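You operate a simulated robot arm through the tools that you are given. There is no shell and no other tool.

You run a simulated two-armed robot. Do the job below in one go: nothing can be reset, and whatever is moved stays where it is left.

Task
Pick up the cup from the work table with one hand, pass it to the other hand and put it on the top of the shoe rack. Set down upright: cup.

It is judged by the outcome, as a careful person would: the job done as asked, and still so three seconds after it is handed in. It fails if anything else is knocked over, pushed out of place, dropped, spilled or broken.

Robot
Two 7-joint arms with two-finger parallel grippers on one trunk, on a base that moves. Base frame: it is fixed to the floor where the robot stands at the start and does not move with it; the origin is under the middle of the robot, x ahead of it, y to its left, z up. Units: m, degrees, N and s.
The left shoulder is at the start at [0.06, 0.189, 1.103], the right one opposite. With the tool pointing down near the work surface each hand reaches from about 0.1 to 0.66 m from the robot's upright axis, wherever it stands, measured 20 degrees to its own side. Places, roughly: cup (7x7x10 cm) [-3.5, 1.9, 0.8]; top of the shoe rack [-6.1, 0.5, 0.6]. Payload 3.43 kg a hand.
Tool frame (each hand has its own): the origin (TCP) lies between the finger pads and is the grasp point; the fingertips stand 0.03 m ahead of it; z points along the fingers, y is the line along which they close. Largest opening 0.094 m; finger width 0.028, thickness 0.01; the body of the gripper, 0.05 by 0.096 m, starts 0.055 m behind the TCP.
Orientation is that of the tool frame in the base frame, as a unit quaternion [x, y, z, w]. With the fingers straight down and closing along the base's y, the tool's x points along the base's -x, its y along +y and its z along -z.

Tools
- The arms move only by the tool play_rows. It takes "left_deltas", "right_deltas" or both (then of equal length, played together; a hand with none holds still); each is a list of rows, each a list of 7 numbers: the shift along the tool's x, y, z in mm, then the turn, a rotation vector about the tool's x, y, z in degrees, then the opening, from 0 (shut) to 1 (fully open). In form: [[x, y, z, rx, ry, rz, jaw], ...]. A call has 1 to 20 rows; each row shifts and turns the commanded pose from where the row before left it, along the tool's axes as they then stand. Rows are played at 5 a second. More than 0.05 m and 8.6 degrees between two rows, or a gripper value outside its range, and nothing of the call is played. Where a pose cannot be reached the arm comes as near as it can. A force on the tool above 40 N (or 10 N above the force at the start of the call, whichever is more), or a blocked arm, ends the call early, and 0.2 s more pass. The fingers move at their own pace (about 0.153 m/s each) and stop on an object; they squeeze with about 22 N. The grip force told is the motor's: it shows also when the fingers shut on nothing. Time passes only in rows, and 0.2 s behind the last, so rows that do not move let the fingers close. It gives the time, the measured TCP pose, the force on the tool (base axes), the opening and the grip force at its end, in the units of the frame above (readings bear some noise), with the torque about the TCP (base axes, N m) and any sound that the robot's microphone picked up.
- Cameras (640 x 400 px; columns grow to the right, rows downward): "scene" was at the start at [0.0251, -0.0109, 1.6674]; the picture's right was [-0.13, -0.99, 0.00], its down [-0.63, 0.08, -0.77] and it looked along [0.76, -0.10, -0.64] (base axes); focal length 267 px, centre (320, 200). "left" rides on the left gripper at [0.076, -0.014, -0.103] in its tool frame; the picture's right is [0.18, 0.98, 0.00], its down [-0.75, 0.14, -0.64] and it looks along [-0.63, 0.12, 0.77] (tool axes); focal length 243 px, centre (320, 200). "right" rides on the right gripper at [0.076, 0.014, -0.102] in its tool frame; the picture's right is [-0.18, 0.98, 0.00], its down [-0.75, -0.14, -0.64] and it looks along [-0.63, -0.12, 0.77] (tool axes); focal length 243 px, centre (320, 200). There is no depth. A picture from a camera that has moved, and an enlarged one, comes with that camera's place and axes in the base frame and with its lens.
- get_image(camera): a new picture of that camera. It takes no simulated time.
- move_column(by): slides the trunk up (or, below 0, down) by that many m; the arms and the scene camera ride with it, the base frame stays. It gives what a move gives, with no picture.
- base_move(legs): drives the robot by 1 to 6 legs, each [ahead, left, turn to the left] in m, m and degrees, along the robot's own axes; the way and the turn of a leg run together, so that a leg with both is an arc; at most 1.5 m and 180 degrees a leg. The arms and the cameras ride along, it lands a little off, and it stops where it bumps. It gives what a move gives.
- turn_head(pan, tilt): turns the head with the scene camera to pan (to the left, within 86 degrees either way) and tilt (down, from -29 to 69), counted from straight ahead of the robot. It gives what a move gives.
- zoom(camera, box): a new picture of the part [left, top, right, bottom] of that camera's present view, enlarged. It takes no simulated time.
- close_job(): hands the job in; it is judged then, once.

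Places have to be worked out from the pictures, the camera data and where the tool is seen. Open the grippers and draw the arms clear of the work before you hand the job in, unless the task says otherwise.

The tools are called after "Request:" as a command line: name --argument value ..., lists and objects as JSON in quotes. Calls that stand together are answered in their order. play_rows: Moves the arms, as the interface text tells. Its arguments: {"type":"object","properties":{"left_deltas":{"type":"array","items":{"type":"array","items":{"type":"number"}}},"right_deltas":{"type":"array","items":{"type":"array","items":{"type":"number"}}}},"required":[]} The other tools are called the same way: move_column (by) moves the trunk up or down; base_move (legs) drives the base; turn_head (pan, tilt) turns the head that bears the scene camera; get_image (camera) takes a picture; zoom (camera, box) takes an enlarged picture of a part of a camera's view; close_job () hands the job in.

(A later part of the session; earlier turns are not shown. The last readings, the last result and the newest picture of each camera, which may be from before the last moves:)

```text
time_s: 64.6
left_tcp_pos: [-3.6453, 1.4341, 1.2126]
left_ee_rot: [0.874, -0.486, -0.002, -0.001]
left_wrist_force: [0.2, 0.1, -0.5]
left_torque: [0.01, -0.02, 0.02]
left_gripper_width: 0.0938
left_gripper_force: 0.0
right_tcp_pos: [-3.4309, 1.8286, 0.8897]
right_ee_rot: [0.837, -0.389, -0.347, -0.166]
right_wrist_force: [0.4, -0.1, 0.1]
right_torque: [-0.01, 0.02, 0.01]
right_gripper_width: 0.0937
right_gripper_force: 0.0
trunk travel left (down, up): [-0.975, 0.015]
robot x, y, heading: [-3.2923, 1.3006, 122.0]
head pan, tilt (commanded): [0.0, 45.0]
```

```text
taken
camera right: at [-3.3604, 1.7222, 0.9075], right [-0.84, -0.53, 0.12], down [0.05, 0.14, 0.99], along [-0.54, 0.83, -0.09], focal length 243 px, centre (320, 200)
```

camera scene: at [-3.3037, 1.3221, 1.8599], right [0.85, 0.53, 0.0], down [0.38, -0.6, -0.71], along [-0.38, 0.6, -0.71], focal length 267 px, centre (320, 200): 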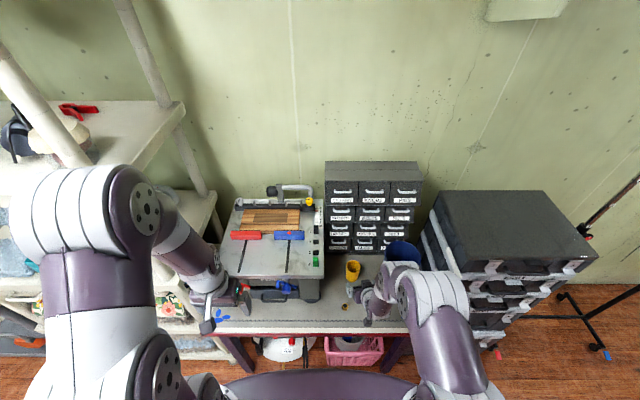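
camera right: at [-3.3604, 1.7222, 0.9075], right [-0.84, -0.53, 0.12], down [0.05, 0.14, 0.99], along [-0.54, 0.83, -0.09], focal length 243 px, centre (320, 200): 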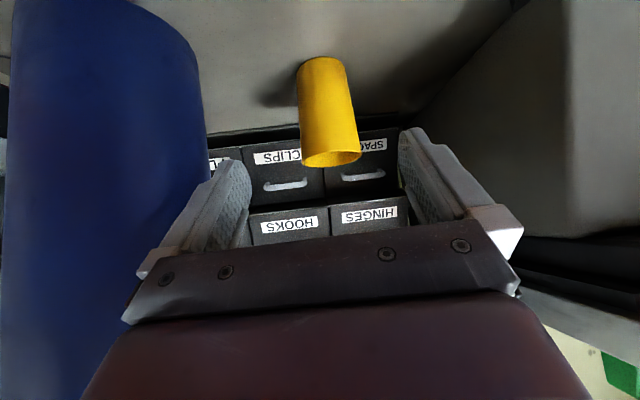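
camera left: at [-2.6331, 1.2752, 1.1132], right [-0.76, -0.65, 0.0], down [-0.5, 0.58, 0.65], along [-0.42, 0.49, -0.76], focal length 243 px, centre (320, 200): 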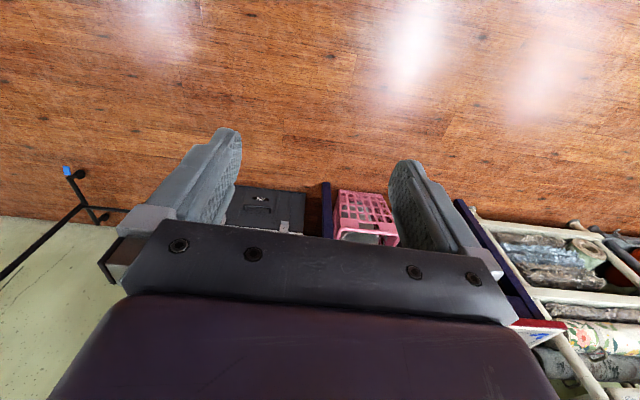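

The hand is back at pre-grasp with the trunk higher. I zoom to check the elbow against the tube.

Request:
zoom --camera "scene" --box '[310, 220, 510, 345]'

Request:
zoom --camera "left" --box '[0, 0, 640, 400]'

```text
3.20 times, centred on (410, 282) of scene
camera zoom: at [-3.3037, 1.3221, 1.8599], right [0.85, 0.53, 0.0], down [0.38, -0.6, -0.71], along [-0.38, 0.6, -0.71], focal length 855 px, centre (32, -64)
```

zoom: 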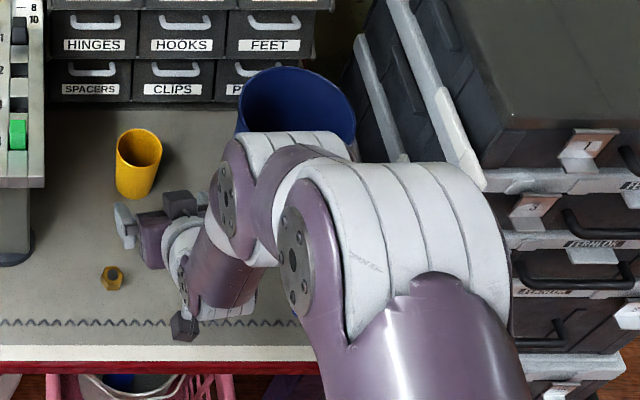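

```text
1.00 times, centred on (320, 200) of left (not enlarged: the box is as wide or as high as the picture)
camera zoom: at [-3.5944, 1.3757, 1.3159], right [-0.74, -0.67, 0.0], down [-0.52, 0.56, 0.65], along [-0.43, 0.48, -0.76], focal length 243 px, centre (320, 200)
```

zoom: 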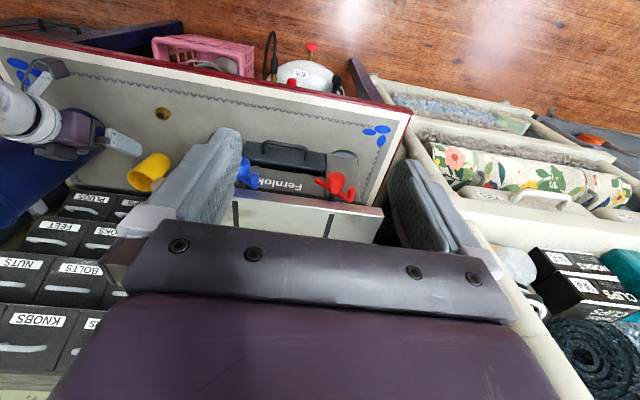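

Ball joint of the wrist would come within touching distance of the tube on a 45° approach, so I change the plan: right hand grasps the cup from above near the rim, and the left hand will take it low from the side. I back the right hand off, up and set it vertical again.

Request:
play_rows --right_deltas '[[-17, 0, -37, 0, 0, 0, 1], [-17, 0, -37, 0, 0, 0, 1], [-17, 0, -37, 0, 0, 0, 1], [-17, 0, -37, 0, 0, 0, 1], [-17, 0, -37, 0, 0, 0, 1], [0, 0, 0, 0, 7.5, 0, 1], [0, 0, 0, 0, 7.5, 0, 1], [0, 0, 0, 0, 7.5, 0, 1], [0, 0, 0, 0, 7.5, 0, 1], [0, 0, 0, 0, 7.5, 0, 1], [0, 0, 0, 0, 7.5, 0, 1], [0, 0, 0, 0, 0, 0, 1]]'

Request:
get_image --camera "scene"

```text
time_s: 67.2
left_tcp_pos: [-3.6461, 1.4319, 1.2138]
left_ee_rot: [0.874, -0.487, -0.002, -0.001]
left_wrist_force: [-0.7, 0.1, 1.5]
left_torque: [-0.01, 0.01, 0.01]
left_gripper_width: 0.094
left_gripper_force: 0.0
right_tcp_pos: [-3.3895, 1.7722, 1.0824]
right_ee_rot: [0.906, -0.424, 0.001, -0.005]
right_wrist_force: [0.5, 0.1, 0.0]
right_torque: [-0.02, 0.0, -0.01]
right_gripper_width: 0.094
right_gripper_force: 0.1
right hand out of reach, approached as far as the arm can: row 10
trunk travel left (down, up): [-0.975, 0.015]
robot x, y, heading: [-3.2902, 1.3053, 122.3]
head pan, tilt (commanded): [0.0, 45.0]
```

```text
taken
camera scene: at [-3.303, 1.3215, 1.8599], right [0.85, 0.53, 0.0], down [0.38, -0.6, -0.71], along [-0.38, 0.6, -0.71], focal length 267 px, centre (320, 200)
```

scene: 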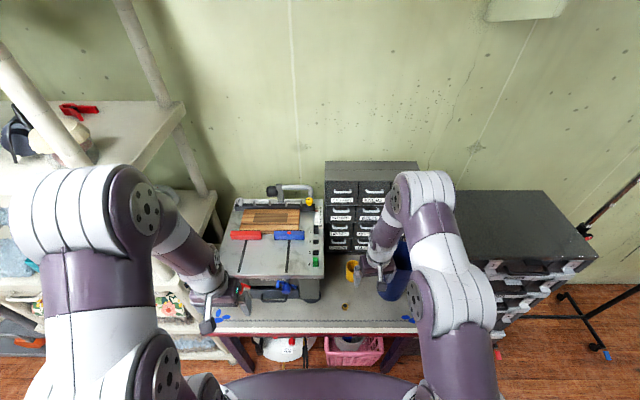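

The right hand is vertical again and the elbow now stays high. I move it over the cup at z≈1.08.

Request:
play_rows --right_deltas '[[-44.7, -0.7, 0, 0, 0, 0, 1], [-44.7, -0.7, 0, 0, 0, 0, 1], [-44.7, -0.7, 0, 0, 0, 0, 1], [-44.7, -0.7, 0, 0, 0, 0, 1], [0, 0, 0, 0, 0, 0, 1]]'

Request:
get_image --camera "scene"

Request:
get_image --camera "right"

Request:
get_image --camera "left"

```text
time_s: 68.4
left_tcp_pos: [-3.6448, 1.4337, 1.2128]
left_ee_rot: [0.874, -0.486, -0.002, -0.001]
left_wrist_force: [0.0, -0.3, 0.0]
left_torque: [0.01, 0.02, 0.03]
left_gripper_width: 0.0938
left_gripper_force: 0.0
right_tcp_pos: [-3.4978, 1.9114, 1.0819]
right_ee_rot: [0.906, -0.423, 0.0, -0.005]
right_wrist_force: [0.8, -1.0, -0.8]
right_torque: [0.0, -0.01, -0.02]
right_gripper_width: 0.094
right_gripper_force: 0.1
trunk travel left (down, up): [-0.975, 0.015]
robot x, y, heading: [-3.2932, 1.3058, 122.2]
head pan, tilt (commanded): [0.0, 45.0]
```

```text
taken
camera scene: at [-3.3035, 1.3222, 1.8599], right [0.85, 0.53, 0.0], down [0.38, -0.6, -0.71], along [-0.38, 0.6, -0.71], focal length 267 px, centre (320, 200)
```

scene: 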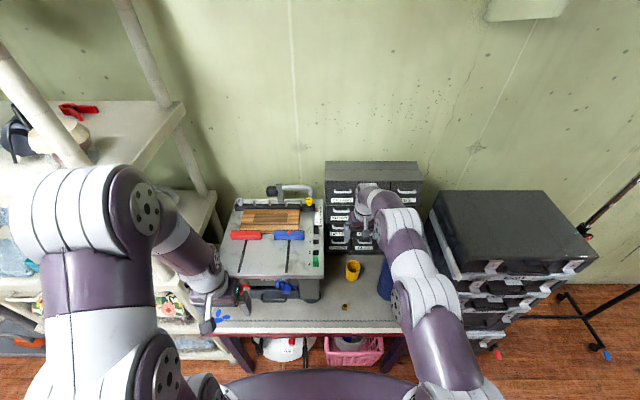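

```text
taken
camera right: at [-3.46, 1.8436, 1.1837], right [-0.87, -0.49, -0.01], down [-0.38, 0.66, 0.65], along [-0.31, 0.57, -0.76], focal length 243 px, centre (320, 200)
```

right: 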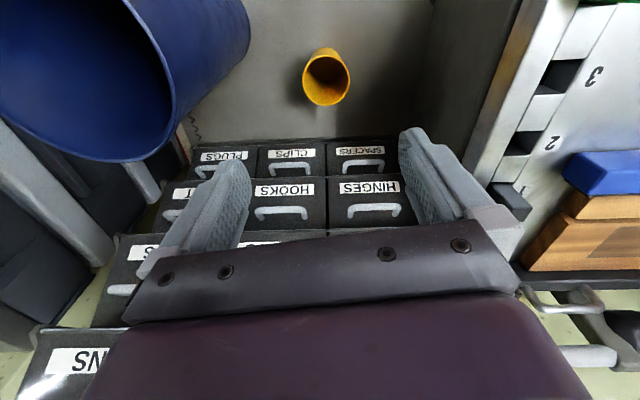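

```text
taken
camera left: at [-3.5942, 1.3757, 1.3159], right [-0.74, -0.67, 0.0], down [-0.52, 0.56, 0.65], along [-0.43, 0.48, -0.76], focal length 243 px, centre (320, 200)
```

left: 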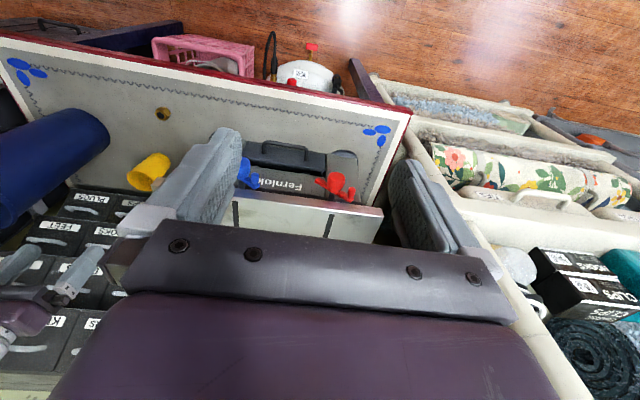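

The hand is above the cup, and the predicted cup pixel matches within a few mm (cup ≈[-3.505, 1.909]). I zoom in on the arm's forearm relative to the tube before descending.

Request:
zoom --camera "scene" --box '[310, 170, 510, 295]'

Request:
zoom --camera "left" --box '[0, 80, 240, 230]'

```text
3.20 times, centred on (410, 232) of scene
camera zoom: at [-3.3035, 1.3222, 1.8599], right [0.85, 0.53, 0.0], down [0.38, -0.6, -0.71], along [-0.38, 0.6, -0.71], focal length 855 px, centre (32, 96)
```

zoom: 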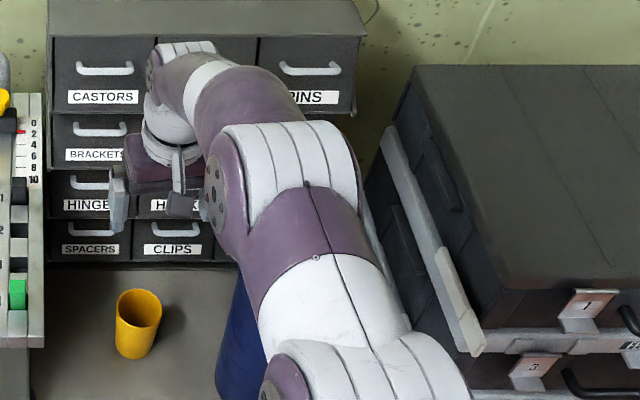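

```text
2.67 times, centred on (120, 155) of left
camera zoom: at [-3.5942, 1.3757, 1.3159], right [-0.74, -0.67, 0.0], down [-0.52, 0.56, 0.65], along [-0.43, 0.48, -0.76], focal length 647 px, centre (853, 320)
```

zoom: 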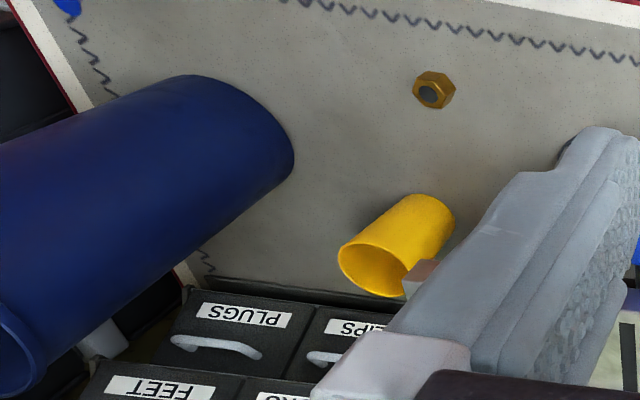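

Elbow and forearm are at about z 1.28, above the tube's top of 1.02. I centre the hand by a few mm and go down in a first step to z≈0.95.

Request:
play_rows --right_deltas '[[-2.5, 5, 20, 0, 0, 0, 1], [0, 0, 37, 0, 0, 0, 1], [0, 0, 37, 0, 0, 0, 1], [0, 0, 37, 0, 0, 0, 1], [0, 0, 0, 0, 0, 0, 1]]'

Request:
zoom --camera "scene" --box '[310, 170, 510, 295]'

Request:
zoom --camera "left" --box '[0, 80, 240, 230]'

Request:
get_image --camera "right"

```text
time_s: 69.6
left_tcp_pos: [-3.6461, 1.4341, 1.2138]
left_ee_rot: [0.874, -0.487, -0.003, -0.001]
left_wrist_force: [0.2, -0.3, 0.7]
left_torque: [-0.01, -0.02, -0.01]
left_gripper_width: 0.0941
left_gripper_force: 0.0
right_tcp_pos: [-3.4952, 1.8923, 0.9708]
right_ee_rot: [0.906, -0.423, 0.0, -0.005]
right_wrist_force: [-0.6, 0.3, 0.6]
right_torque: [-0.01, -0.02, -0.03]
right_gripper_width: 0.0938
right_gripper_force: 0.0
right hand out of reach, approached as far as the arm can: row 1, 2, 3, 4
trunk travel left (down, up): [-0.975, 0.015]
robot x, y, heading: [-3.292, 1.3052, 122.3]
head pan, tilt (commanded): [0.0, 45.0]
```

```text
3.20 times, centred on (410, 232) of scene
camera zoom: at [-3.3039, 1.3228, 1.8598], right [0.85, 0.53, 0.0], down [0.38, -0.6, -0.71], along [-0.38, 0.6, -0.71], focal length 855 px, centre (32, 96)
```

zoom: 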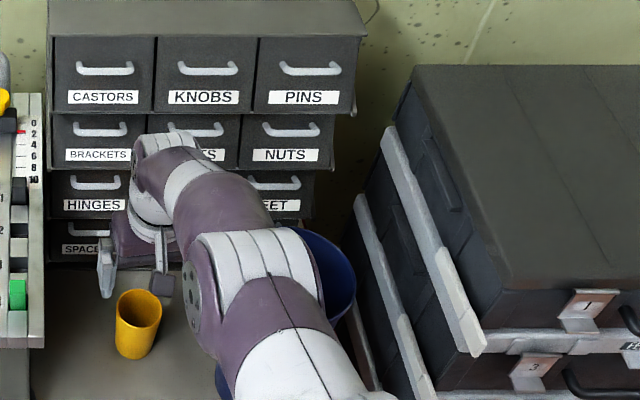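

```text
2.67 times, centred on (120, 155) of left
camera zoom: at [-3.5946, 1.3762, 1.3158], right [-0.74, -0.67, 0.0], down [-0.52, 0.56, 0.65], along [-0.43, 0.48, -0.76], focal length 647 px, centre (853, 320)
```

zoom: 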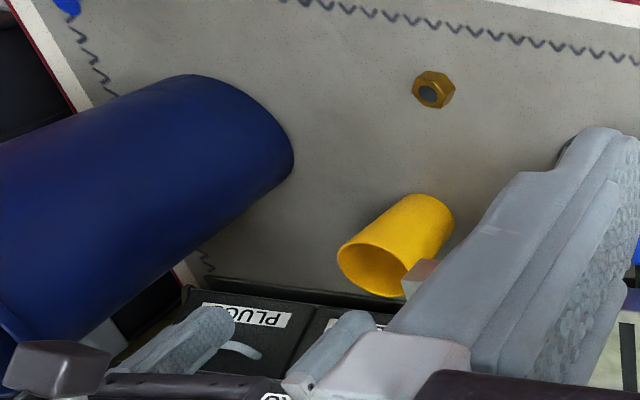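

```text
taken
camera right: at [-3.4568, 1.8243, 1.0737], right [-0.87, -0.49, -0.01], down [-0.38, 0.66, 0.65], along [-0.31, 0.57, -0.76], focal length 243 px, centre (320, 200)
```

right: 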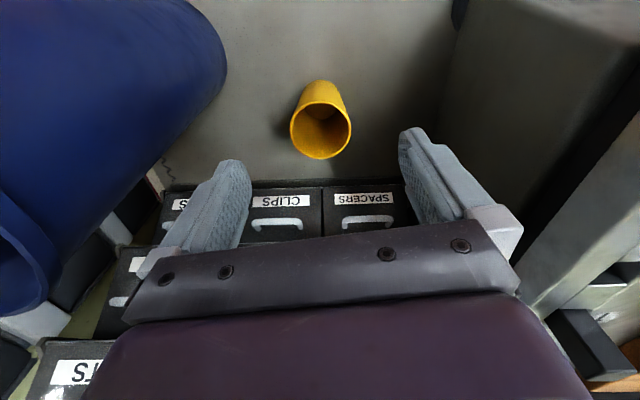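

The arm is at its reach limit here, so I must get closer rather than stretch. I lift the hand back up and look straight down to see how much room the base has before the table.

Request:
play_rows --right_deltas '[[10, 0, -40, 0, 0, 0, 1], [20, 0, -40, 0, 0, 0, 1], [40, 0, -30, 0, 0, 0, 1], [40, 0, 0, 0, 0, 0, 1], [0, 0, 0, 0, 0, 0, 1]]'

Request:
turn_head --pan 0 --tilt 69

Request:
get_image --camera "scene"

```text
time_s: 70.8
left_tcp_pos: [-3.6467, 1.434, 1.2129]
left_ee_rot: [0.874, -0.486, -0.002, -0.001]
left_wrist_force: [-0.3, 0.6, 0.2]
left_torque: [-0.03, -0.02, -0.01]
left_gripper_width: 0.0937
left_gripper_force: 0.0
right_tcp_pos: [-3.4215, 1.8085, 1.0817]
right_ee_rot: [0.906, -0.424, -0.001, -0.006]
right_wrist_force: [-0.3, -0.3, -0.3]
right_torque: [-0.01, -0.03, 0.01]
right_gripper_width: 0.094
right_gripper_force: 0.1
trunk travel left (down, up): [-0.975, 0.015]
robot x, y, heading: [-3.2901, 1.3037, 122.2]
head pan, tilt (commanded): [0.0, 45.0]
```

```text
time_s: 71.7
left_tcp_pos: [-3.6464, 1.4334, 1.2128]
left_ee_rot: [0.873, -0.487, -0.002, -0.002]
left_wrist_force: [0.0, -0.4, -0.3]
left_torque: [0.01, 0.03, -0.03]
left_gripper_width: 0.0941
left_gripper_force: 0.1
right_tcp_pos: [-3.4217, 1.8077, 1.0811]
right_ee_rot: [0.906, -0.423, -0.001, -0.005]
right_wrist_force: [0.1, 1.0, -0.4]
right_torque: [-0.02, 0.01, -0.01]
right_gripper_width: 0.0941
right_gripper_force: 0.1
trunk travel left (down, up): [-0.975, 0.015]
robot x, y, heading: [-3.2954, 1.3089, 122.3]
head pan, tilt (commanded): [0.0, 68.8]
```

```text
taken
camera scene: at [-3.2902, 1.3012, 1.831], right [0.85, 0.53, 0.0], down [0.5, -0.79, -0.36], along [-0.19, 0.31, -0.93], focal length 267 px, centre (320, 200)
```

scene: 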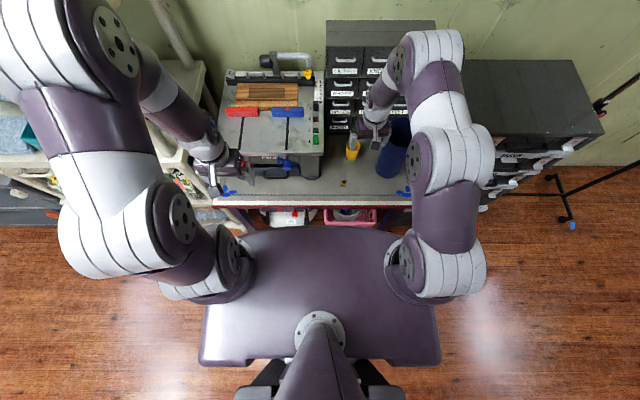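

The torso plate hides the base, but floor objects under the table start beyond 0.45 m, so there's room. I move 0.06 m ahead and 0.06 m left, which bends the arm more and carries its elbow away from the tube.

Request:
base_move --legs '[[0, 0.06, 0], [0.06, 0, 0]]'

Request:
turn_head --pan -5 --tilt 50

Request:
get_image --camera "scene"

Request:
get_image --camera "right"

```text
time_s: 73.2
left_tcp_pos: [-3.7212, 1.447, 1.2154]
left_ee_rot: [0.874, -0.485, -0.006, -0.001]
left_wrist_force: [1.0, -0.9, -0.3]
left_torque: [0.01, 0.02, 0.0]
left_gripper_width: 0.0939
left_gripper_force: 0.0
right_tcp_pos: [-3.4969, 1.8214, 1.0836]
right_ee_rot: [0.906, -0.423, -0.004, -0.005]
right_wrist_force: [1.0, -0.3, 0.0]
right_torque: [0.01, 0.08, 0.0]
right_gripper_width: 0.0942
right_gripper_force: 0.1
trunk travel left (down, up): [-0.975, 0.015]
robot x, y, heading: [-3.3756, 1.3251, 122.2]
head pan, tilt (commanded): [0.0, 68.8]
```

```text
time_s: 74.1
left_tcp_pos: [-3.7293, 1.4518, 1.212]
left_ee_rot: [0.874, -0.486, -0.001, -0.002]
left_wrist_force: [0.2, 0.4, 0.3]
left_torque: [-0.03, -0.04, 0.02]
left_gripper_width: 0.0941
left_gripper_force: 0.1
right_tcp_pos: [-3.5052, 1.8266, 1.0802]
right_ee_rot: [0.906, -0.423, 0.001, -0.005]
right_wrist_force: [0.0, 0.1, -0.6]
right_torque: [-0.02, -0.01, 0.02]
right_gripper_width: 0.094
right_gripper_force: 0.0
trunk travel left (down, up): [-0.975, 0.015]
robot x, y, heading: [-3.3702, 1.3216, 122.3]
head pan, tilt (commanded): [-5.0, 50.0]
```

```text
taken
camera scene: at [-3.3802, 1.3427, 1.8528], right [0.89, 0.46, 0.0], down [0.35, -0.68, -0.64], along [-0.29, 0.57, -0.77], focal length 267 px, centre (320, 200)
```

scene: 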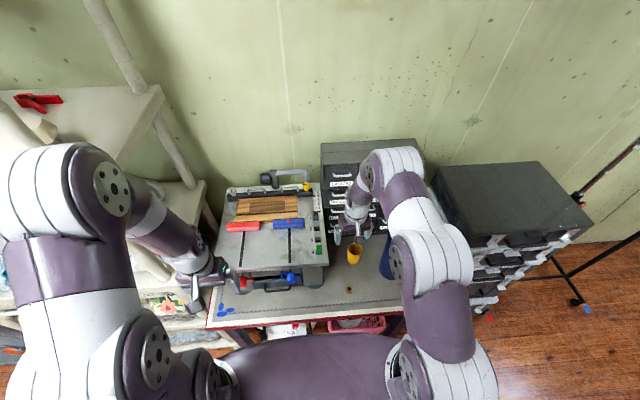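

```text
taken
camera right: at [-3.4681, 1.7589, 1.1827], right [-0.87, -0.49, -0.01], down [-0.38, 0.66, 0.65], along [-0.31, 0.57, -0.76], focal length 243 px, centre (320, 200)
```

right: 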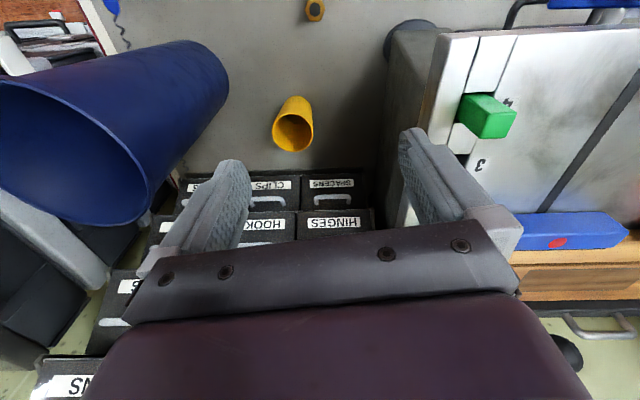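

The cup's predicted and seen pixel agree within 2 px. I move the hand above the cup and descend stepwise, to z≈0.96 first.

Request:
play_rows --right_deltas '[[-31.6, -26.5, 0, 0, 0, 0, 1], [-31.6, -26.5, 0, 0, 0, 0, 1], [0, 0, 40, 0, 0, 0, 1], [0, 0, 40, 0, 0, 0, 1], [0, 0, 40, 0, 0, 0, 1], [0, 0, 0, 0, 0, 0, 1]]'

Request:
get_image --camera "scene"

Request:
get_image --camera "right"

Request:
get_image --camera "left"

```text
time_s: 75.5
left_tcp_pos: [-3.7278, 1.45, 1.2129]
left_ee_rot: [0.874, -0.485, -0.002, -0.001]
left_wrist_force: [-0.5, -0.4, -0.4]
left_torque: [-0.01, 0.02, 0.01]
left_gripper_width: 0.094
left_gripper_force: 0.1
right_tcp_pos: [-3.5067, 1.9096, 0.9602]
right_ee_rot: [0.906, -0.424, 0.0, -0.006]
right_wrist_force: [0.9, -0.1, -0.3]
right_torque: [0.01, 0.02, -0.02]
right_gripper_width: 0.094
right_gripper_force: 0.0
trunk travel left (down, up): [-0.975, 0.015]
robot x, y, heading: [-3.3718, 1.3209, 122.1]
head pan, tilt (commanded): [-5.0, 50.0]
```

```text
taken
camera scene: at [-3.3778, 1.3393, 1.8529], right [0.89, 0.46, 0.0], down [0.35, -0.68, -0.64], along [-0.29, 0.57, -0.77], focal length 267 px, centre (320, 200)
```

scene: 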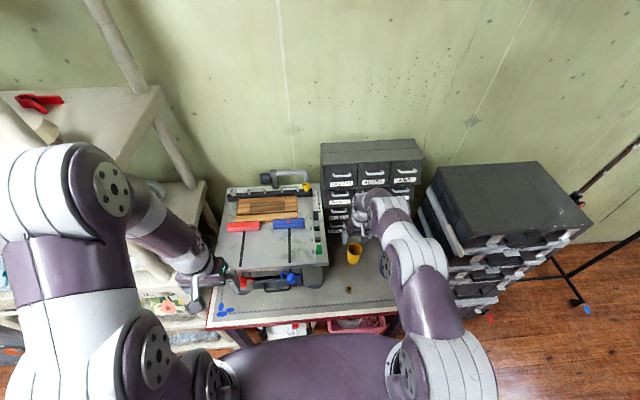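

```text
taken
camera right: at [-3.469, 1.8423, 1.0624], right [-0.87, -0.49, -0.01], down [-0.38, 0.66, 0.65], along [-0.31, 0.57, -0.76], focal length 243 px, centre (320, 200)
```

right: 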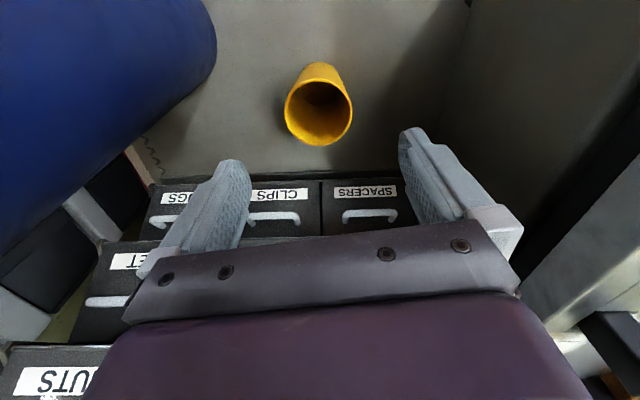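

```text
taken
camera left: at [-3.6765, 1.393, 1.3159], right [-0.74, -0.68, 0.0], down [-0.52, 0.56, 0.65], along [-0.43, 0.48, -0.76], focal length 243 px, centre (320, 200)
```

left: 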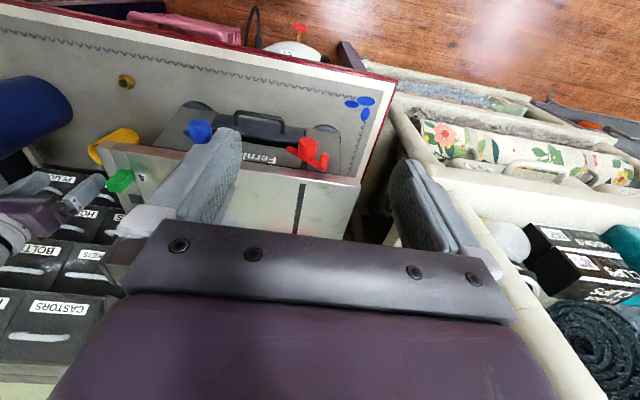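

The cup's rim is exactly where predicted, centred between the fingers. I check the elbow once more with a zoom before the last 12 cm.

Request:
zoom --camera "scene" --box '[310, 170, 510, 295]'

```text
3.20 times, centred on (410, 232) of scene
camera zoom: at [-3.3778, 1.3393, 1.8529], right [0.89, 0.46, 0.0], down [0.35, -0.68, -0.64], along [-0.29, 0.57, -0.77], focal length 855 px, centre (32, 96)
```

zoom: 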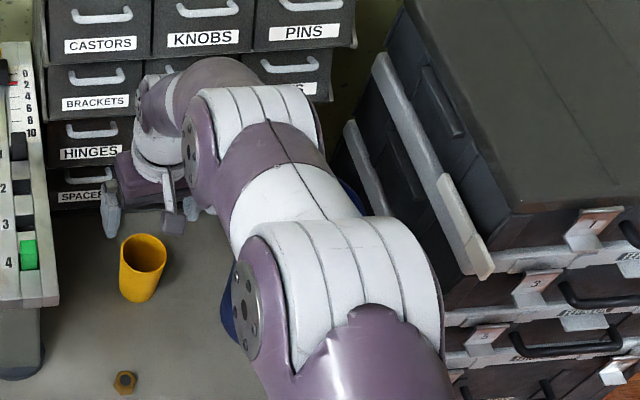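

Elbow and upper arm are at z≥1.2, well above the tube. I descend the remaining 12.5 cm slowly around the cup.

Request:
play_rows --right_deltas '[[0, 0, 25, 0, 0, 0, 1], [0, 0, 25, 0, 0, 0, 1], [0, 0, 25, 0, 0, 0, 1], [0, 0, 25, 0, 0, 0, 1], [0, 0, 25, 0, 0, 0, 1], [0, 0, 0, 0, 0, 0, 1]]'

Request:
get_image --camera "right"

Request:
zoom --camera "scene" --box '[310, 170, 510, 295]'

```text
time_s: 76.9
left_tcp_pos: [-3.7275, 1.4514, 1.2149]
left_ee_rot: [0.874, -0.486, -0.002, -0.001]
left_wrist_force: [0.0, -0.6, 0.1]
left_torque: [0.02, -0.03, -0.01]
left_gripper_width: 0.0942
left_gripper_force: 0.1
right_tcp_pos: [-3.493, 1.8912, 0.8592]
right_ee_rot: [0.906, -0.423, 0.0, -0.006]
right_wrist_force: [-0.7, 0.2, -0.8]
right_torque: [0.01, 0.01, -0.01]
right_gripper_width: 0.0942
right_gripper_force: 0.1
right hand out of reach, approached as far as the arm can: row 4, 5
trunk travel left (down, up): [-0.975, 0.015]
robot x, y, heading: [-3.3776, 1.3263, 122.3]
head pan, tilt (commanded): [-5.0, 50.0]
```

```text
taken
camera right: at [-3.4552, 1.8237, 0.9623], right [-0.87, -0.49, -0.01], down [-0.38, 0.66, 0.65], along [-0.31, 0.57, -0.76], focal length 243 px, centre (320, 200)
```

right: 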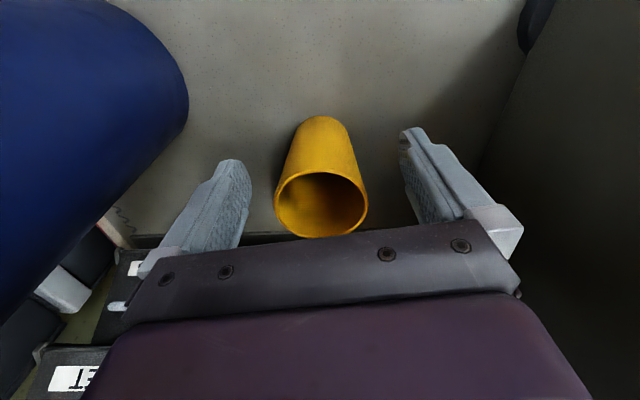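

```text
3.20 times, centred on (410, 232) of scene
camera zoom: at [-3.3775, 1.34, 1.8529], right [0.89, 0.46, 0.0], down [0.35, -0.68, -0.64], along [-0.29, 0.57, -0.77], focal length 855 px, centre (32, 96)
```

zoom: 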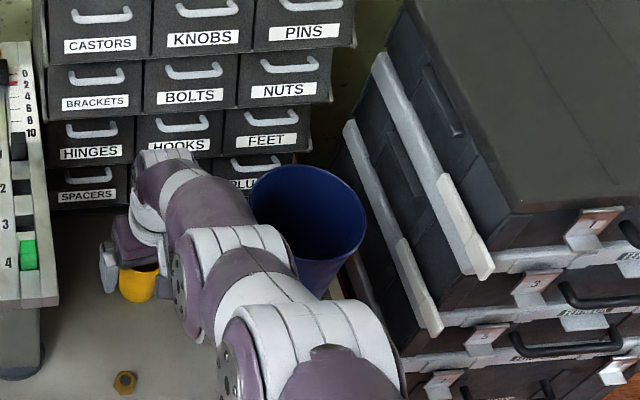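

Again just at the reach limit (hand pulled back 2 cm). The better way is to keep the arm as it was at z≈0.96 and lower the trunk instead; I lift the hand, recentre it over the cup, and lower the trunk 9 cm.

Request:
play_rows --right_deltas '[[0, 0, -35, 0, 0, 0, 1], [0, 0, -35, 0, 0, 0, 1], [0, 0, -31, 0, 0, 0, 1], [-21.4, -2.2, 0, 0, 0, 0, 1], [0, 0, 0, 0, 0, 0, 1]]'

Request:
move_column --by -0.09

Request:
get_image --camera "right"

Request:
get_image --camera "scene"

```text
time_s: 78.1
left_tcp_pos: [-3.7278, 1.4508, 1.2137]
left_ee_rot: [0.874, -0.485, -0.002, -0.002]
left_wrist_force: [-0.6, 0.2, 0.2]
left_torque: [0.01, -0.01, -0.01]
left_gripper_width: 0.0941
left_gripper_force: 0.1
right_tcp_pos: [-3.5053, 1.9101, 0.9628]
right_ee_rot: [0.906, -0.424, 0.0, -0.005]
right_wrist_force: [0.0, 0.2, 0.5]
right_torque: [-0.02, 0.02, 0.02]
right_gripper_width: 0.0942
right_gripper_force: 0.1
trunk travel left (down, up): [-0.975, 0.015]
robot x, y, heading: [-3.3745, 1.324, 122.2]
head pan, tilt (commanded): [-5.0, 50.0]
```

```text
time_s: 79.3
left_tcp_pos: [-3.7284, 1.4499, 1.1241]
left_ee_rot: [0.874, -0.485, -0.003, -0.001]
left_wrist_force: [-0.5, -0.2, 0.6]
left_torque: [-0.01, 0.0, 0.0]
left_gripper_width: 0.0938
left_gripper_force: 0.0
right_tcp_pos: [-3.5039, 1.9111, 0.8739]
right_ee_rot: [0.906, -0.423, 0.0, -0.005]
right_wrist_force: [1.2, 0.3, -0.5]
right_torque: [0.02, 0.02, 0.0]
right_gripper_width: 0.0942
right_gripper_force: 0.1
trunk travel left (down, up): [-0.885, 0.105]
robot x, y, heading: [-3.3742, 1.3236, 122.3]
head pan, tilt (commanded): [-5.0, 50.0]
```

```text
taken
camera right: at [-3.4671, 1.8428, 0.9756], right [-0.87, -0.49, -0.01], down [-0.38, 0.66, 0.65], along [-0.31, 0.57, -0.76], focal length 243 px, centre (320, 200)
```

right: 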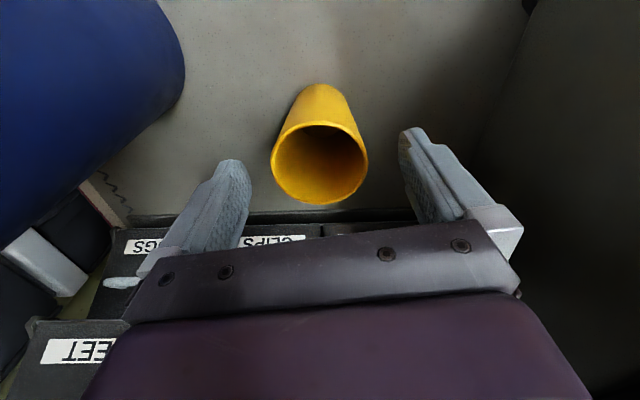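

```text
taken
camera scene: at [-3.3774, 1.3399, 1.763], right [0.89, 0.46, 0.0], down [0.35, -0.68, -0.64], along [-0.29, 0.57, -0.77], focal length 267 px, centre (320, 200)
```

scene: 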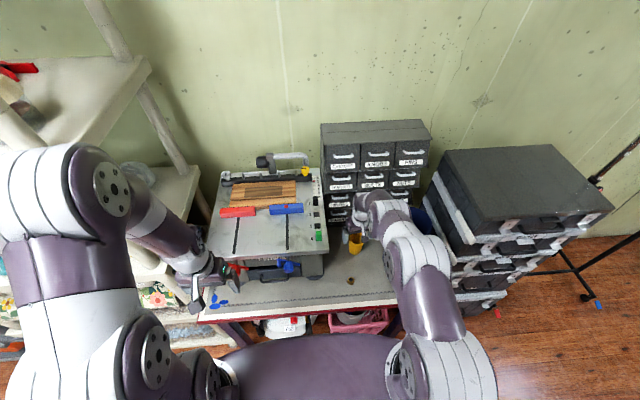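

Fingertips are at rim level with the cup centred between them and enough arm travel left. I descend 39 mm more and then close the fingers.

Request:
play_rows --right_deltas '[[0, 0, 13, 0, 0, 0, 1], [0, 0, 13, 0, 0, 0, 1], [0, 0, 13, 0, 0, 0, 1], [0, 0, 0, 0, 0, 0, 1]]'

Request:
get_image --camera "right"

Request:
zoom --camera "scene" --box '[310, 170, 470, 270]'

```text
time_s: 80.3
left_tcp_pos: [-3.729, 1.4505, 1.1232]
left_ee_rot: [0.875, -0.485, -0.003, -0.002]
left_wrist_force: [1.4, 0.2, -0.7]
left_torque: [-0.02, 0.02, -0.01]
left_gripper_width: 0.0938
left_gripper_force: 0.1
right_tcp_pos: [-3.5062, 1.9098, 0.8347]
right_ee_rot: [0.906, -0.423, -0.001, -0.005]
right_wrist_force: [-0.2, 0.1, 0.6]
right_torque: [0.02, -0.01, 0.0]
right_gripper_width: 0.0939
right_gripper_force: 0.1
trunk travel left (down, up): [-0.885, 0.105]
robot x, y, heading: [-3.3764, 1.3222, 122.0]
head pan, tilt (commanded): [-5.0, 50.0]
```

```text
taken
camera right: at [-3.4678, 1.8433, 0.9372], right [-0.87, -0.49, -0.01], down [-0.38, 0.66, 0.65], along [-0.31, 0.57, -0.76], focal length 243 px, centre (320, 200)
```

right: 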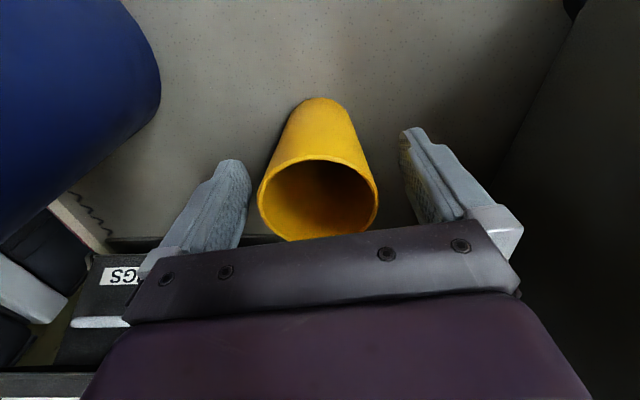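

```text
4.00 times, centred on (390, 220) of scene
camera zoom: at [-3.3777, 1.3402, 1.7629], right [0.89, 0.46, 0.0], down [0.35, -0.68, -0.64], along [-0.29, 0.57, -0.77], focal length 1068 px, centre (40, 120)
```

zoom: 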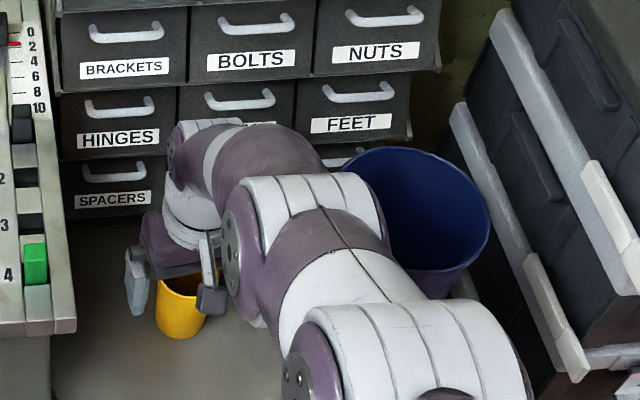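

Everything lines up: fingers straddle the upper cup with the tips about 6 cm above the table. I close the gripper.

Request:
play_rows --right_deltas '[[0, 0, 0, 0, 0, 0, 0.7], [0, 0, 0, 0, 0, 0, 0.6], [0, 0, 0, 0, 0, 0, 0.3], [0, 0, 0, 0, 0, 0, 0], [0, 0, 0, 0, 0, 0, 0]]'

Request:
get_image --camera "right"

```text
time_s: 81.5
left_tcp_pos: [-3.7293, 1.4513, 1.1229]
left_ee_rot: [0.874, -0.485, -0.002, -0.001]
left_wrist_force: [-0.6, -0.4, -0.2]
left_torque: [0.03, 0.0, 0.0]
left_gripper_width: 0.0943
left_gripper_force: 0.1
right_tcp_pos: [-3.5052, 1.9104, 0.8349]
right_ee_rot: [0.906, -0.423, -0.001, -0.006]
right_wrist_force: [0.3, 0.0, -0.4]
right_torque: [-0.01, 0.03, 0.04]
right_gripper_width: 0.0628
right_gripper_force: 21.6
trunk travel left (down, up): [-0.885, 0.105]
robot x, y, heading: [-3.373, 1.3239, 122.3]
head pan, tilt (commanded): [-5.0, 50.0]
```

```text
taken
camera right: at [-3.4677, 1.8433, 0.9374], right [-0.87, -0.49, -0.01], down [-0.38, 0.66, 0.65], along [-0.31, 0.57, -0.76], focal length 243 px, centre (320, 200)
```

right: 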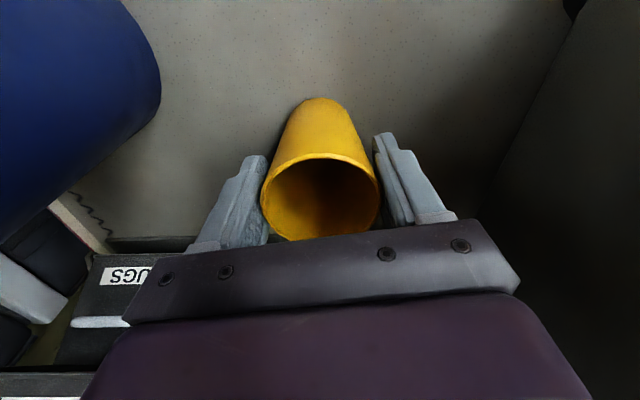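

The grip holds at 6.3 cm with 21.6 N. I lift straight up slowly.

Request:
play_rows --right_deltas '[[0, 0, -10, 0, 0, 0, 0], [0, 0, -20, 0, 0, 0, 0], [0, 0, -30, 0, 0, 0, 0], [0, 0, -30, 0, 0, 0, 0], [0, 0, -30, 0, 0, 0, 0], [0, 0, 0, 0, 0, 0, 0]]'

Request:
get_image --camera "right"

Request:
get_image --camera "left"

Request:
get_image --camera "scene"

```text
time_s: 82.9
left_tcp_pos: [-3.7286, 1.4518, 1.1236]
left_ee_rot: [0.874, -0.486, -0.002, -0.002]
left_wrist_force: [-0.6, 0.0, 0.2]
left_torque: [-0.01, 0.0, 0.02]
left_gripper_width: 0.0941
left_gripper_force: 0.0
right_tcp_pos: [-3.5057, 1.9115, 0.9543]
right_ee_rot: [0.906, -0.423, 0.0, -0.005]
right_wrist_force: [-0.4, -0.2, -0.3]
right_torque: [0.02, -0.01, 0.0]
right_gripper_width: 0.0629
right_gripper_force: 22.0
trunk travel left (down, up): [-0.885, 0.105]
robot x, y, heading: [-3.3715, 1.3249, 122.6]
head pan, tilt (commanded): [-5.0, 50.0]
```

```text
taken
camera right: at [-3.4678, 1.8437, 1.057], right [-0.87, -0.49, -0.01], down [-0.38, 0.66, 0.65], along [-0.31, 0.57, -0.76], focal length 243 px, centre (320, 200)
```

right: 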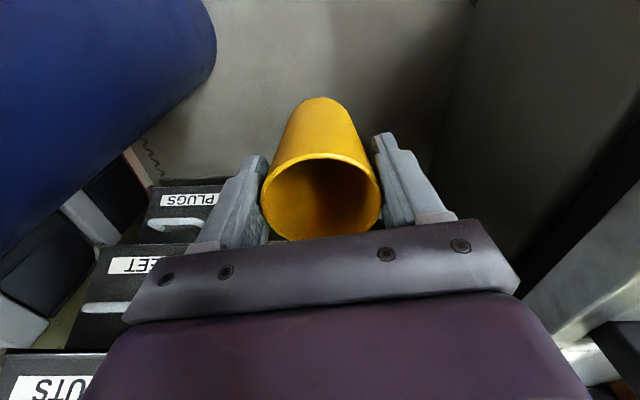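

```text
taken
camera left: at [-3.6764, 1.3938, 1.2258], right [-0.74, -0.68, 0.0], down [-0.52, 0.56, 0.65], along [-0.43, 0.48, -0.76], focal length 243 px, centre (320, 200)
```

left: 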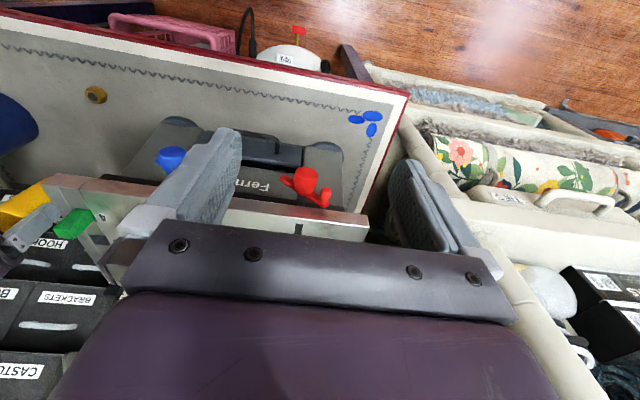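

```text
taken
camera scene: at [-3.3777, 1.3405, 1.7629], right [0.89, 0.46, 0.0], down [0.35, -0.68, -0.64], along [-0.29, 0.57, -0.77], focal length 267 px, centre (320, 200)
```

scene: 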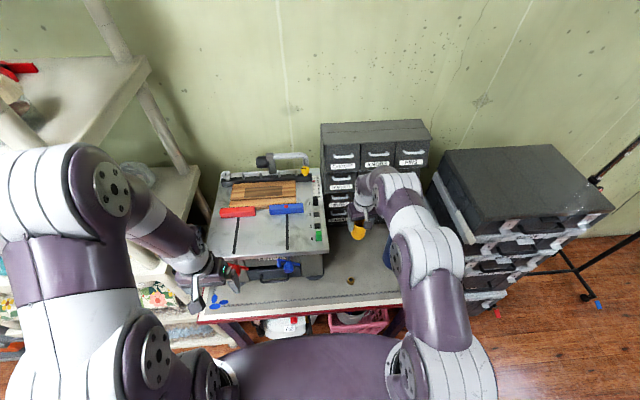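

The cup is off the table and steady in the grip. I raise it a bit more, then back the base 0.4 m away from the table for the handover.

Request:
play_rows --right_deltas '[[0, 0, -30, 0, 0, 0, 0], [0, 0, -30, 0, 0, 0, 0], [0, 0, -30, 0, 0, 0, 0], [0, 0, 0, 0, 0, 0, 0]]'

Request:
base_move --legs '[[-0.42, 0, 0]]'

Request:
get_image --camera "scene"

Request:
get_image --camera "right"

```text
time_s: 83.9
left_tcp_pos: [-3.7285, 1.4513, 1.1233]
left_ee_rot: [0.874, -0.486, -0.002, 0.0]
left_wrist_force: [1.0, 1.0, -0.6]
left_torque: [0.05, 0.0, -0.01]
left_gripper_width: 0.0942
left_gripper_force: 0.0
right_tcp_pos: [-3.5059, 1.9096, 1.0451]
right_ee_rot: [0.906, -0.423, 0.0, -0.005]
right_wrist_force: [-0.9, -0.2, 0.7]
right_torque: [0.0, 0.01, 0.01]
right_gripper_width: 0.0625
right_gripper_force: 21.7
trunk travel left (down, up): [-0.885, 0.105]
robot x, y, heading: [-3.3774, 1.3199, 122.2]
head pan, tilt (commanded): [-5.0, 50.0]
```

```text
time_s: 86.6
left_tcp_pos: [-3.4982, 1.0842, 1.1234]
left_ee_rot: [0.877, -0.481, -0.002, 0.0]
left_wrist_force: [0.7, 0.5, -0.2]
left_torque: [-0.02, -0.02, -0.02]
left_gripper_width: 0.094
left_gripper_force: 0.0
right_tcp_pos: [-3.2807, 1.5441, 1.0446]
right_ee_rot: [0.909, -0.418, 0.0, -0.005]
right_wrist_force: [0.4, -0.7, -1.0]
right_torque: [0.0, 0.0, 0.01]
right_gripper_width: 0.0628
right_gripper_force: 22.1
trunk travel left (down, up): [-0.885, 0.105]
robot x, y, heading: [-3.1427, 0.9559, 122.9]
head pan, tilt (commanded): [-5.0, 50.0]
```

```text
taken
camera scene: at [-3.1462, 0.9773, 1.7629], right [0.88, 0.47, 0.0], down [0.36, -0.68, -0.64], along [-0.3, 0.57, -0.77], focal length 267 px, centre (320, 200)
```

scene: 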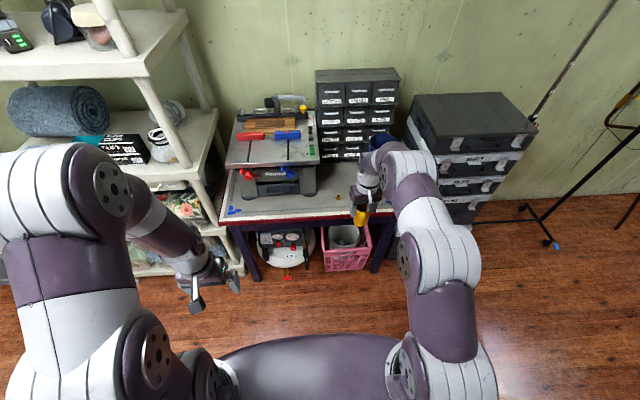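

```text
taken
camera right: at [-3.2418, 1.4772, 1.1474], right [-0.87, -0.5, -0.01], down [-0.39, 0.66, 0.65], along [-0.32, 0.56, -0.76], focal length 243 px, centre (320, 200)
```

right: 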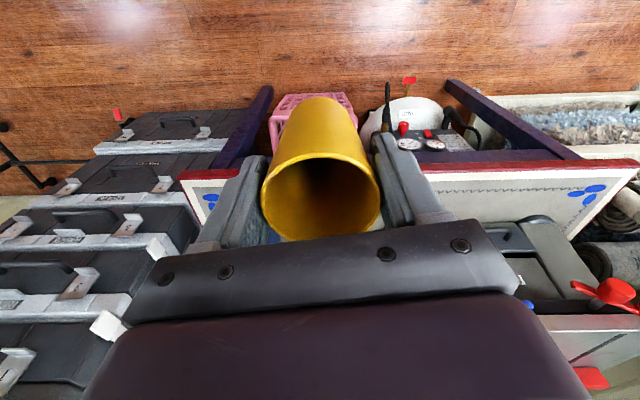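

Clear of the table now, cup upright in the right hand. I turn the right hand inward about the vertical by about 82° so its camera faces right, leaving the left side free for the other hand.

Request:
play_rows --right_deltas '[[0, 0, 0, 0, 0, -8.2, 0], [0, 0, 0, 0, 0, -8.2, 0], [0, 0, 0, 0, 0, -8.2, 0], [0, 0, 0, 0, 0, -8.2, 0], [0, 0, 0, 0, 0, -8.2, 0], [0, 0, 0, 0, 0, -8.2, 0], [0, 0, 0, 0, 0, -8.2, 0], [0, 0, 0, 0, 0, -8.2, 0], [0, 0, 0, 0, 0, -8.2, 0], [0, 0, 0, 0, 0, -8.2, 0], [0, 0, 0, 0, 0, 0, 0]]'

Request:
get_image --camera "scene"

```text
time_s: 89.0
left_tcp_pos: [-3.4965, 1.0825, 1.1238]
left_ee_rot: [0.877, -0.481, -0.003, -0.002]
left_wrist_force: [0.3, -0.5, -0.5]
left_torque: [0.0, 0.0, 0.01]
left_gripper_width: 0.094
left_gripper_force: 0.0
right_tcp_pos: [-3.279, 1.543, 1.046]
right_ee_rot: [0.96, 0.281, 0.003, -0.004]
right_wrist_force: [0.3, -0.4, -0.4]
right_torque: [-0.01, 0.0, -0.01]
right_gripper_width: 0.0624
right_gripper_force: 22.3
trunk travel left (down, up): [-0.885, 0.105]
robot x, y, heading: [-3.1404, 0.9587, 122.7]
head pan, tilt (commanded): [-5.0, 50.0]
```

```text
taken
camera scene: at [-3.1454, 0.9761, 1.7629], right [0.88, 0.47, 0.0], down [0.36, -0.68, -0.64], along [-0.3, 0.57, -0.77], focal length 267 px, centre (320, 200)
```

scene: 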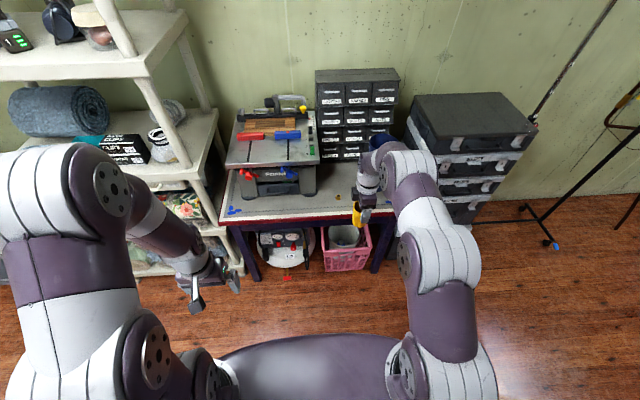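

The yaw worked fully. I now carry the cup to the meeting point in front of the chest (about 0.45 m ahead, centre line).

Request:
play_rows --right_deltas '[[-34, 19.8, 0, 0, 0, 0, 0], [-34, 19.8, 0, 0, 0, 0, 0], [-34, 19.8, 0, 0, 0, 0, 0], [-34, 19.8, 0, 0, 0, 0, 0], [-34, 19.8, 0, 0, 0, 0, 0], [-34, 19.8, 0, 0, 0, 0, 0], [0, 0, 0, 0, 0, 0, 0]]' --left_deltas '[[0, 0, 0, 0, 0, 8.2, 1], [0, 0, 0, 0, 0, 8.2, 1], [0, 0, 0, 0, 0, 8.2, 1], [0, 0, 0, 0, 0, 8.2, 1], [0, 0, 0, 0, 0, 8.2, 1], [0, 0, 0, 0, 0, 8.2, 1], [0, 0, 0, 0, 0, 0, 1]]'

Request:
get_image --camera "scene"

```text
time_s: 90.6
left_tcp_pos: [-3.4977, 1.0829, 1.1226]
left_ee_rot: [-0.596, 0.803, 0.002, 0.0]
left_wrist_force: [-0.6, 0.3, 1.4]
left_torque: [-0.01, 0.03, -0.02]
left_gripper_width: 0.0941
left_gripper_force: 0.0
right_tcp_pos: [-3.3899, 1.3363, 1.043]
right_ee_rot: [0.96, 0.28, 0.004, -0.004]
right_wrist_force: [-0.5, 1.0, -0.9]
right_torque: [-0.02, -0.01, 0.0]
right_gripper_width: 0.062
right_gripper_force: 22.0
trunk travel left (down, up): [-0.885, 0.105]
robot x, y, heading: [-3.1412, 0.963, 122.8]
head pan, tilt (commanded): [-5.0, 50.0]
```

```text
taken
camera scene: at [-3.1451, 0.9766, 1.7629], right [0.88, 0.47, 0.0], down [0.36, -0.68, -0.64], along [-0.3, 0.57, -0.77], focal length 267 px, centre (320, 200)
```

scene: 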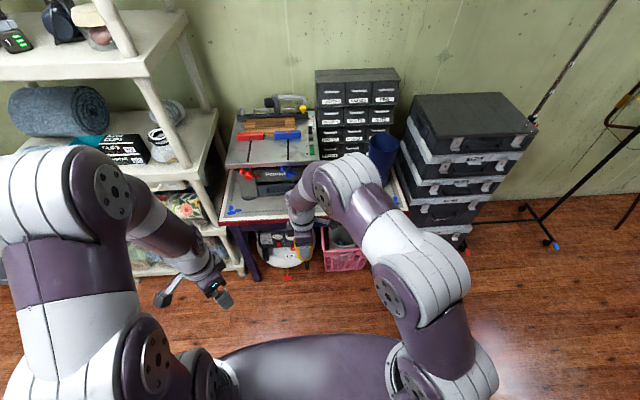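

The cup is at 0.449 m ahead on the centre line. I finish turning the left hand (41° more), bring it 0.15 m forward and pitch it 45° so it points right and down.

Request:
play_rows --left_deltas '[[0, 0, 0, 0, 0, 8.2, 1], [0, 0, 0, 0, 0, 8.2, 1], [0, 0, 0, 0, 0, 8.2, 1], [0, 0, 0, 0, 0, 8.2, 1], [0, 0, 0, 0, 0, 8.2, 1], [0, 37, 0, 0, 0, 0, 1], [0, 37, 0, 0, 0, 0, 1], [0, 37, 0, 0, 0, 0, 1], [0, 37, 0, 0, 0, 0, 1], [0, 0, 0, 0, 0, 0, 1]]'

Request:
get_image --camera "scene"

```text
time_s: 92.8
left_tcp_pos: [-3.5751, 1.2069, 1.1256]
left_ee_rot: [-0.279, 0.96, 0.002, -0.001]
left_wrist_force: [0.5, 0.1, 0.3]
left_torque: [0.0, 0.02, -0.05]
left_gripper_width: 0.0942
left_gripper_force: 0.1
right_tcp_pos: [-3.3904, 1.3364, 1.0426]
right_ee_rot: [0.96, 0.28, 0.002, -0.005]
right_wrist_force: [-0.2, -0.1, -0.1]
right_torque: [-0.01, -0.01, 0.02]
right_gripper_width: 0.0622
right_gripper_force: 21.8
trunk travel left (down, up): [-0.885, 0.105]
robot x, y, heading: [-3.1439, 0.9603, 122.5]
head pan, tilt (commanded): [-5.0, 50.0]
```

```text
taken
camera scene: at [-3.1451, 0.9753, 1.7629], right [0.88, 0.47, 0.0], down [0.36, -0.68, -0.64], along [-0.3, 0.57, -0.77], focal length 267 px, centre (320, 200)
```

scene: 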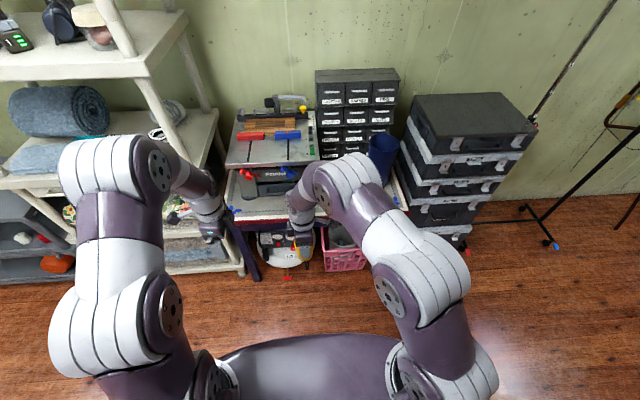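

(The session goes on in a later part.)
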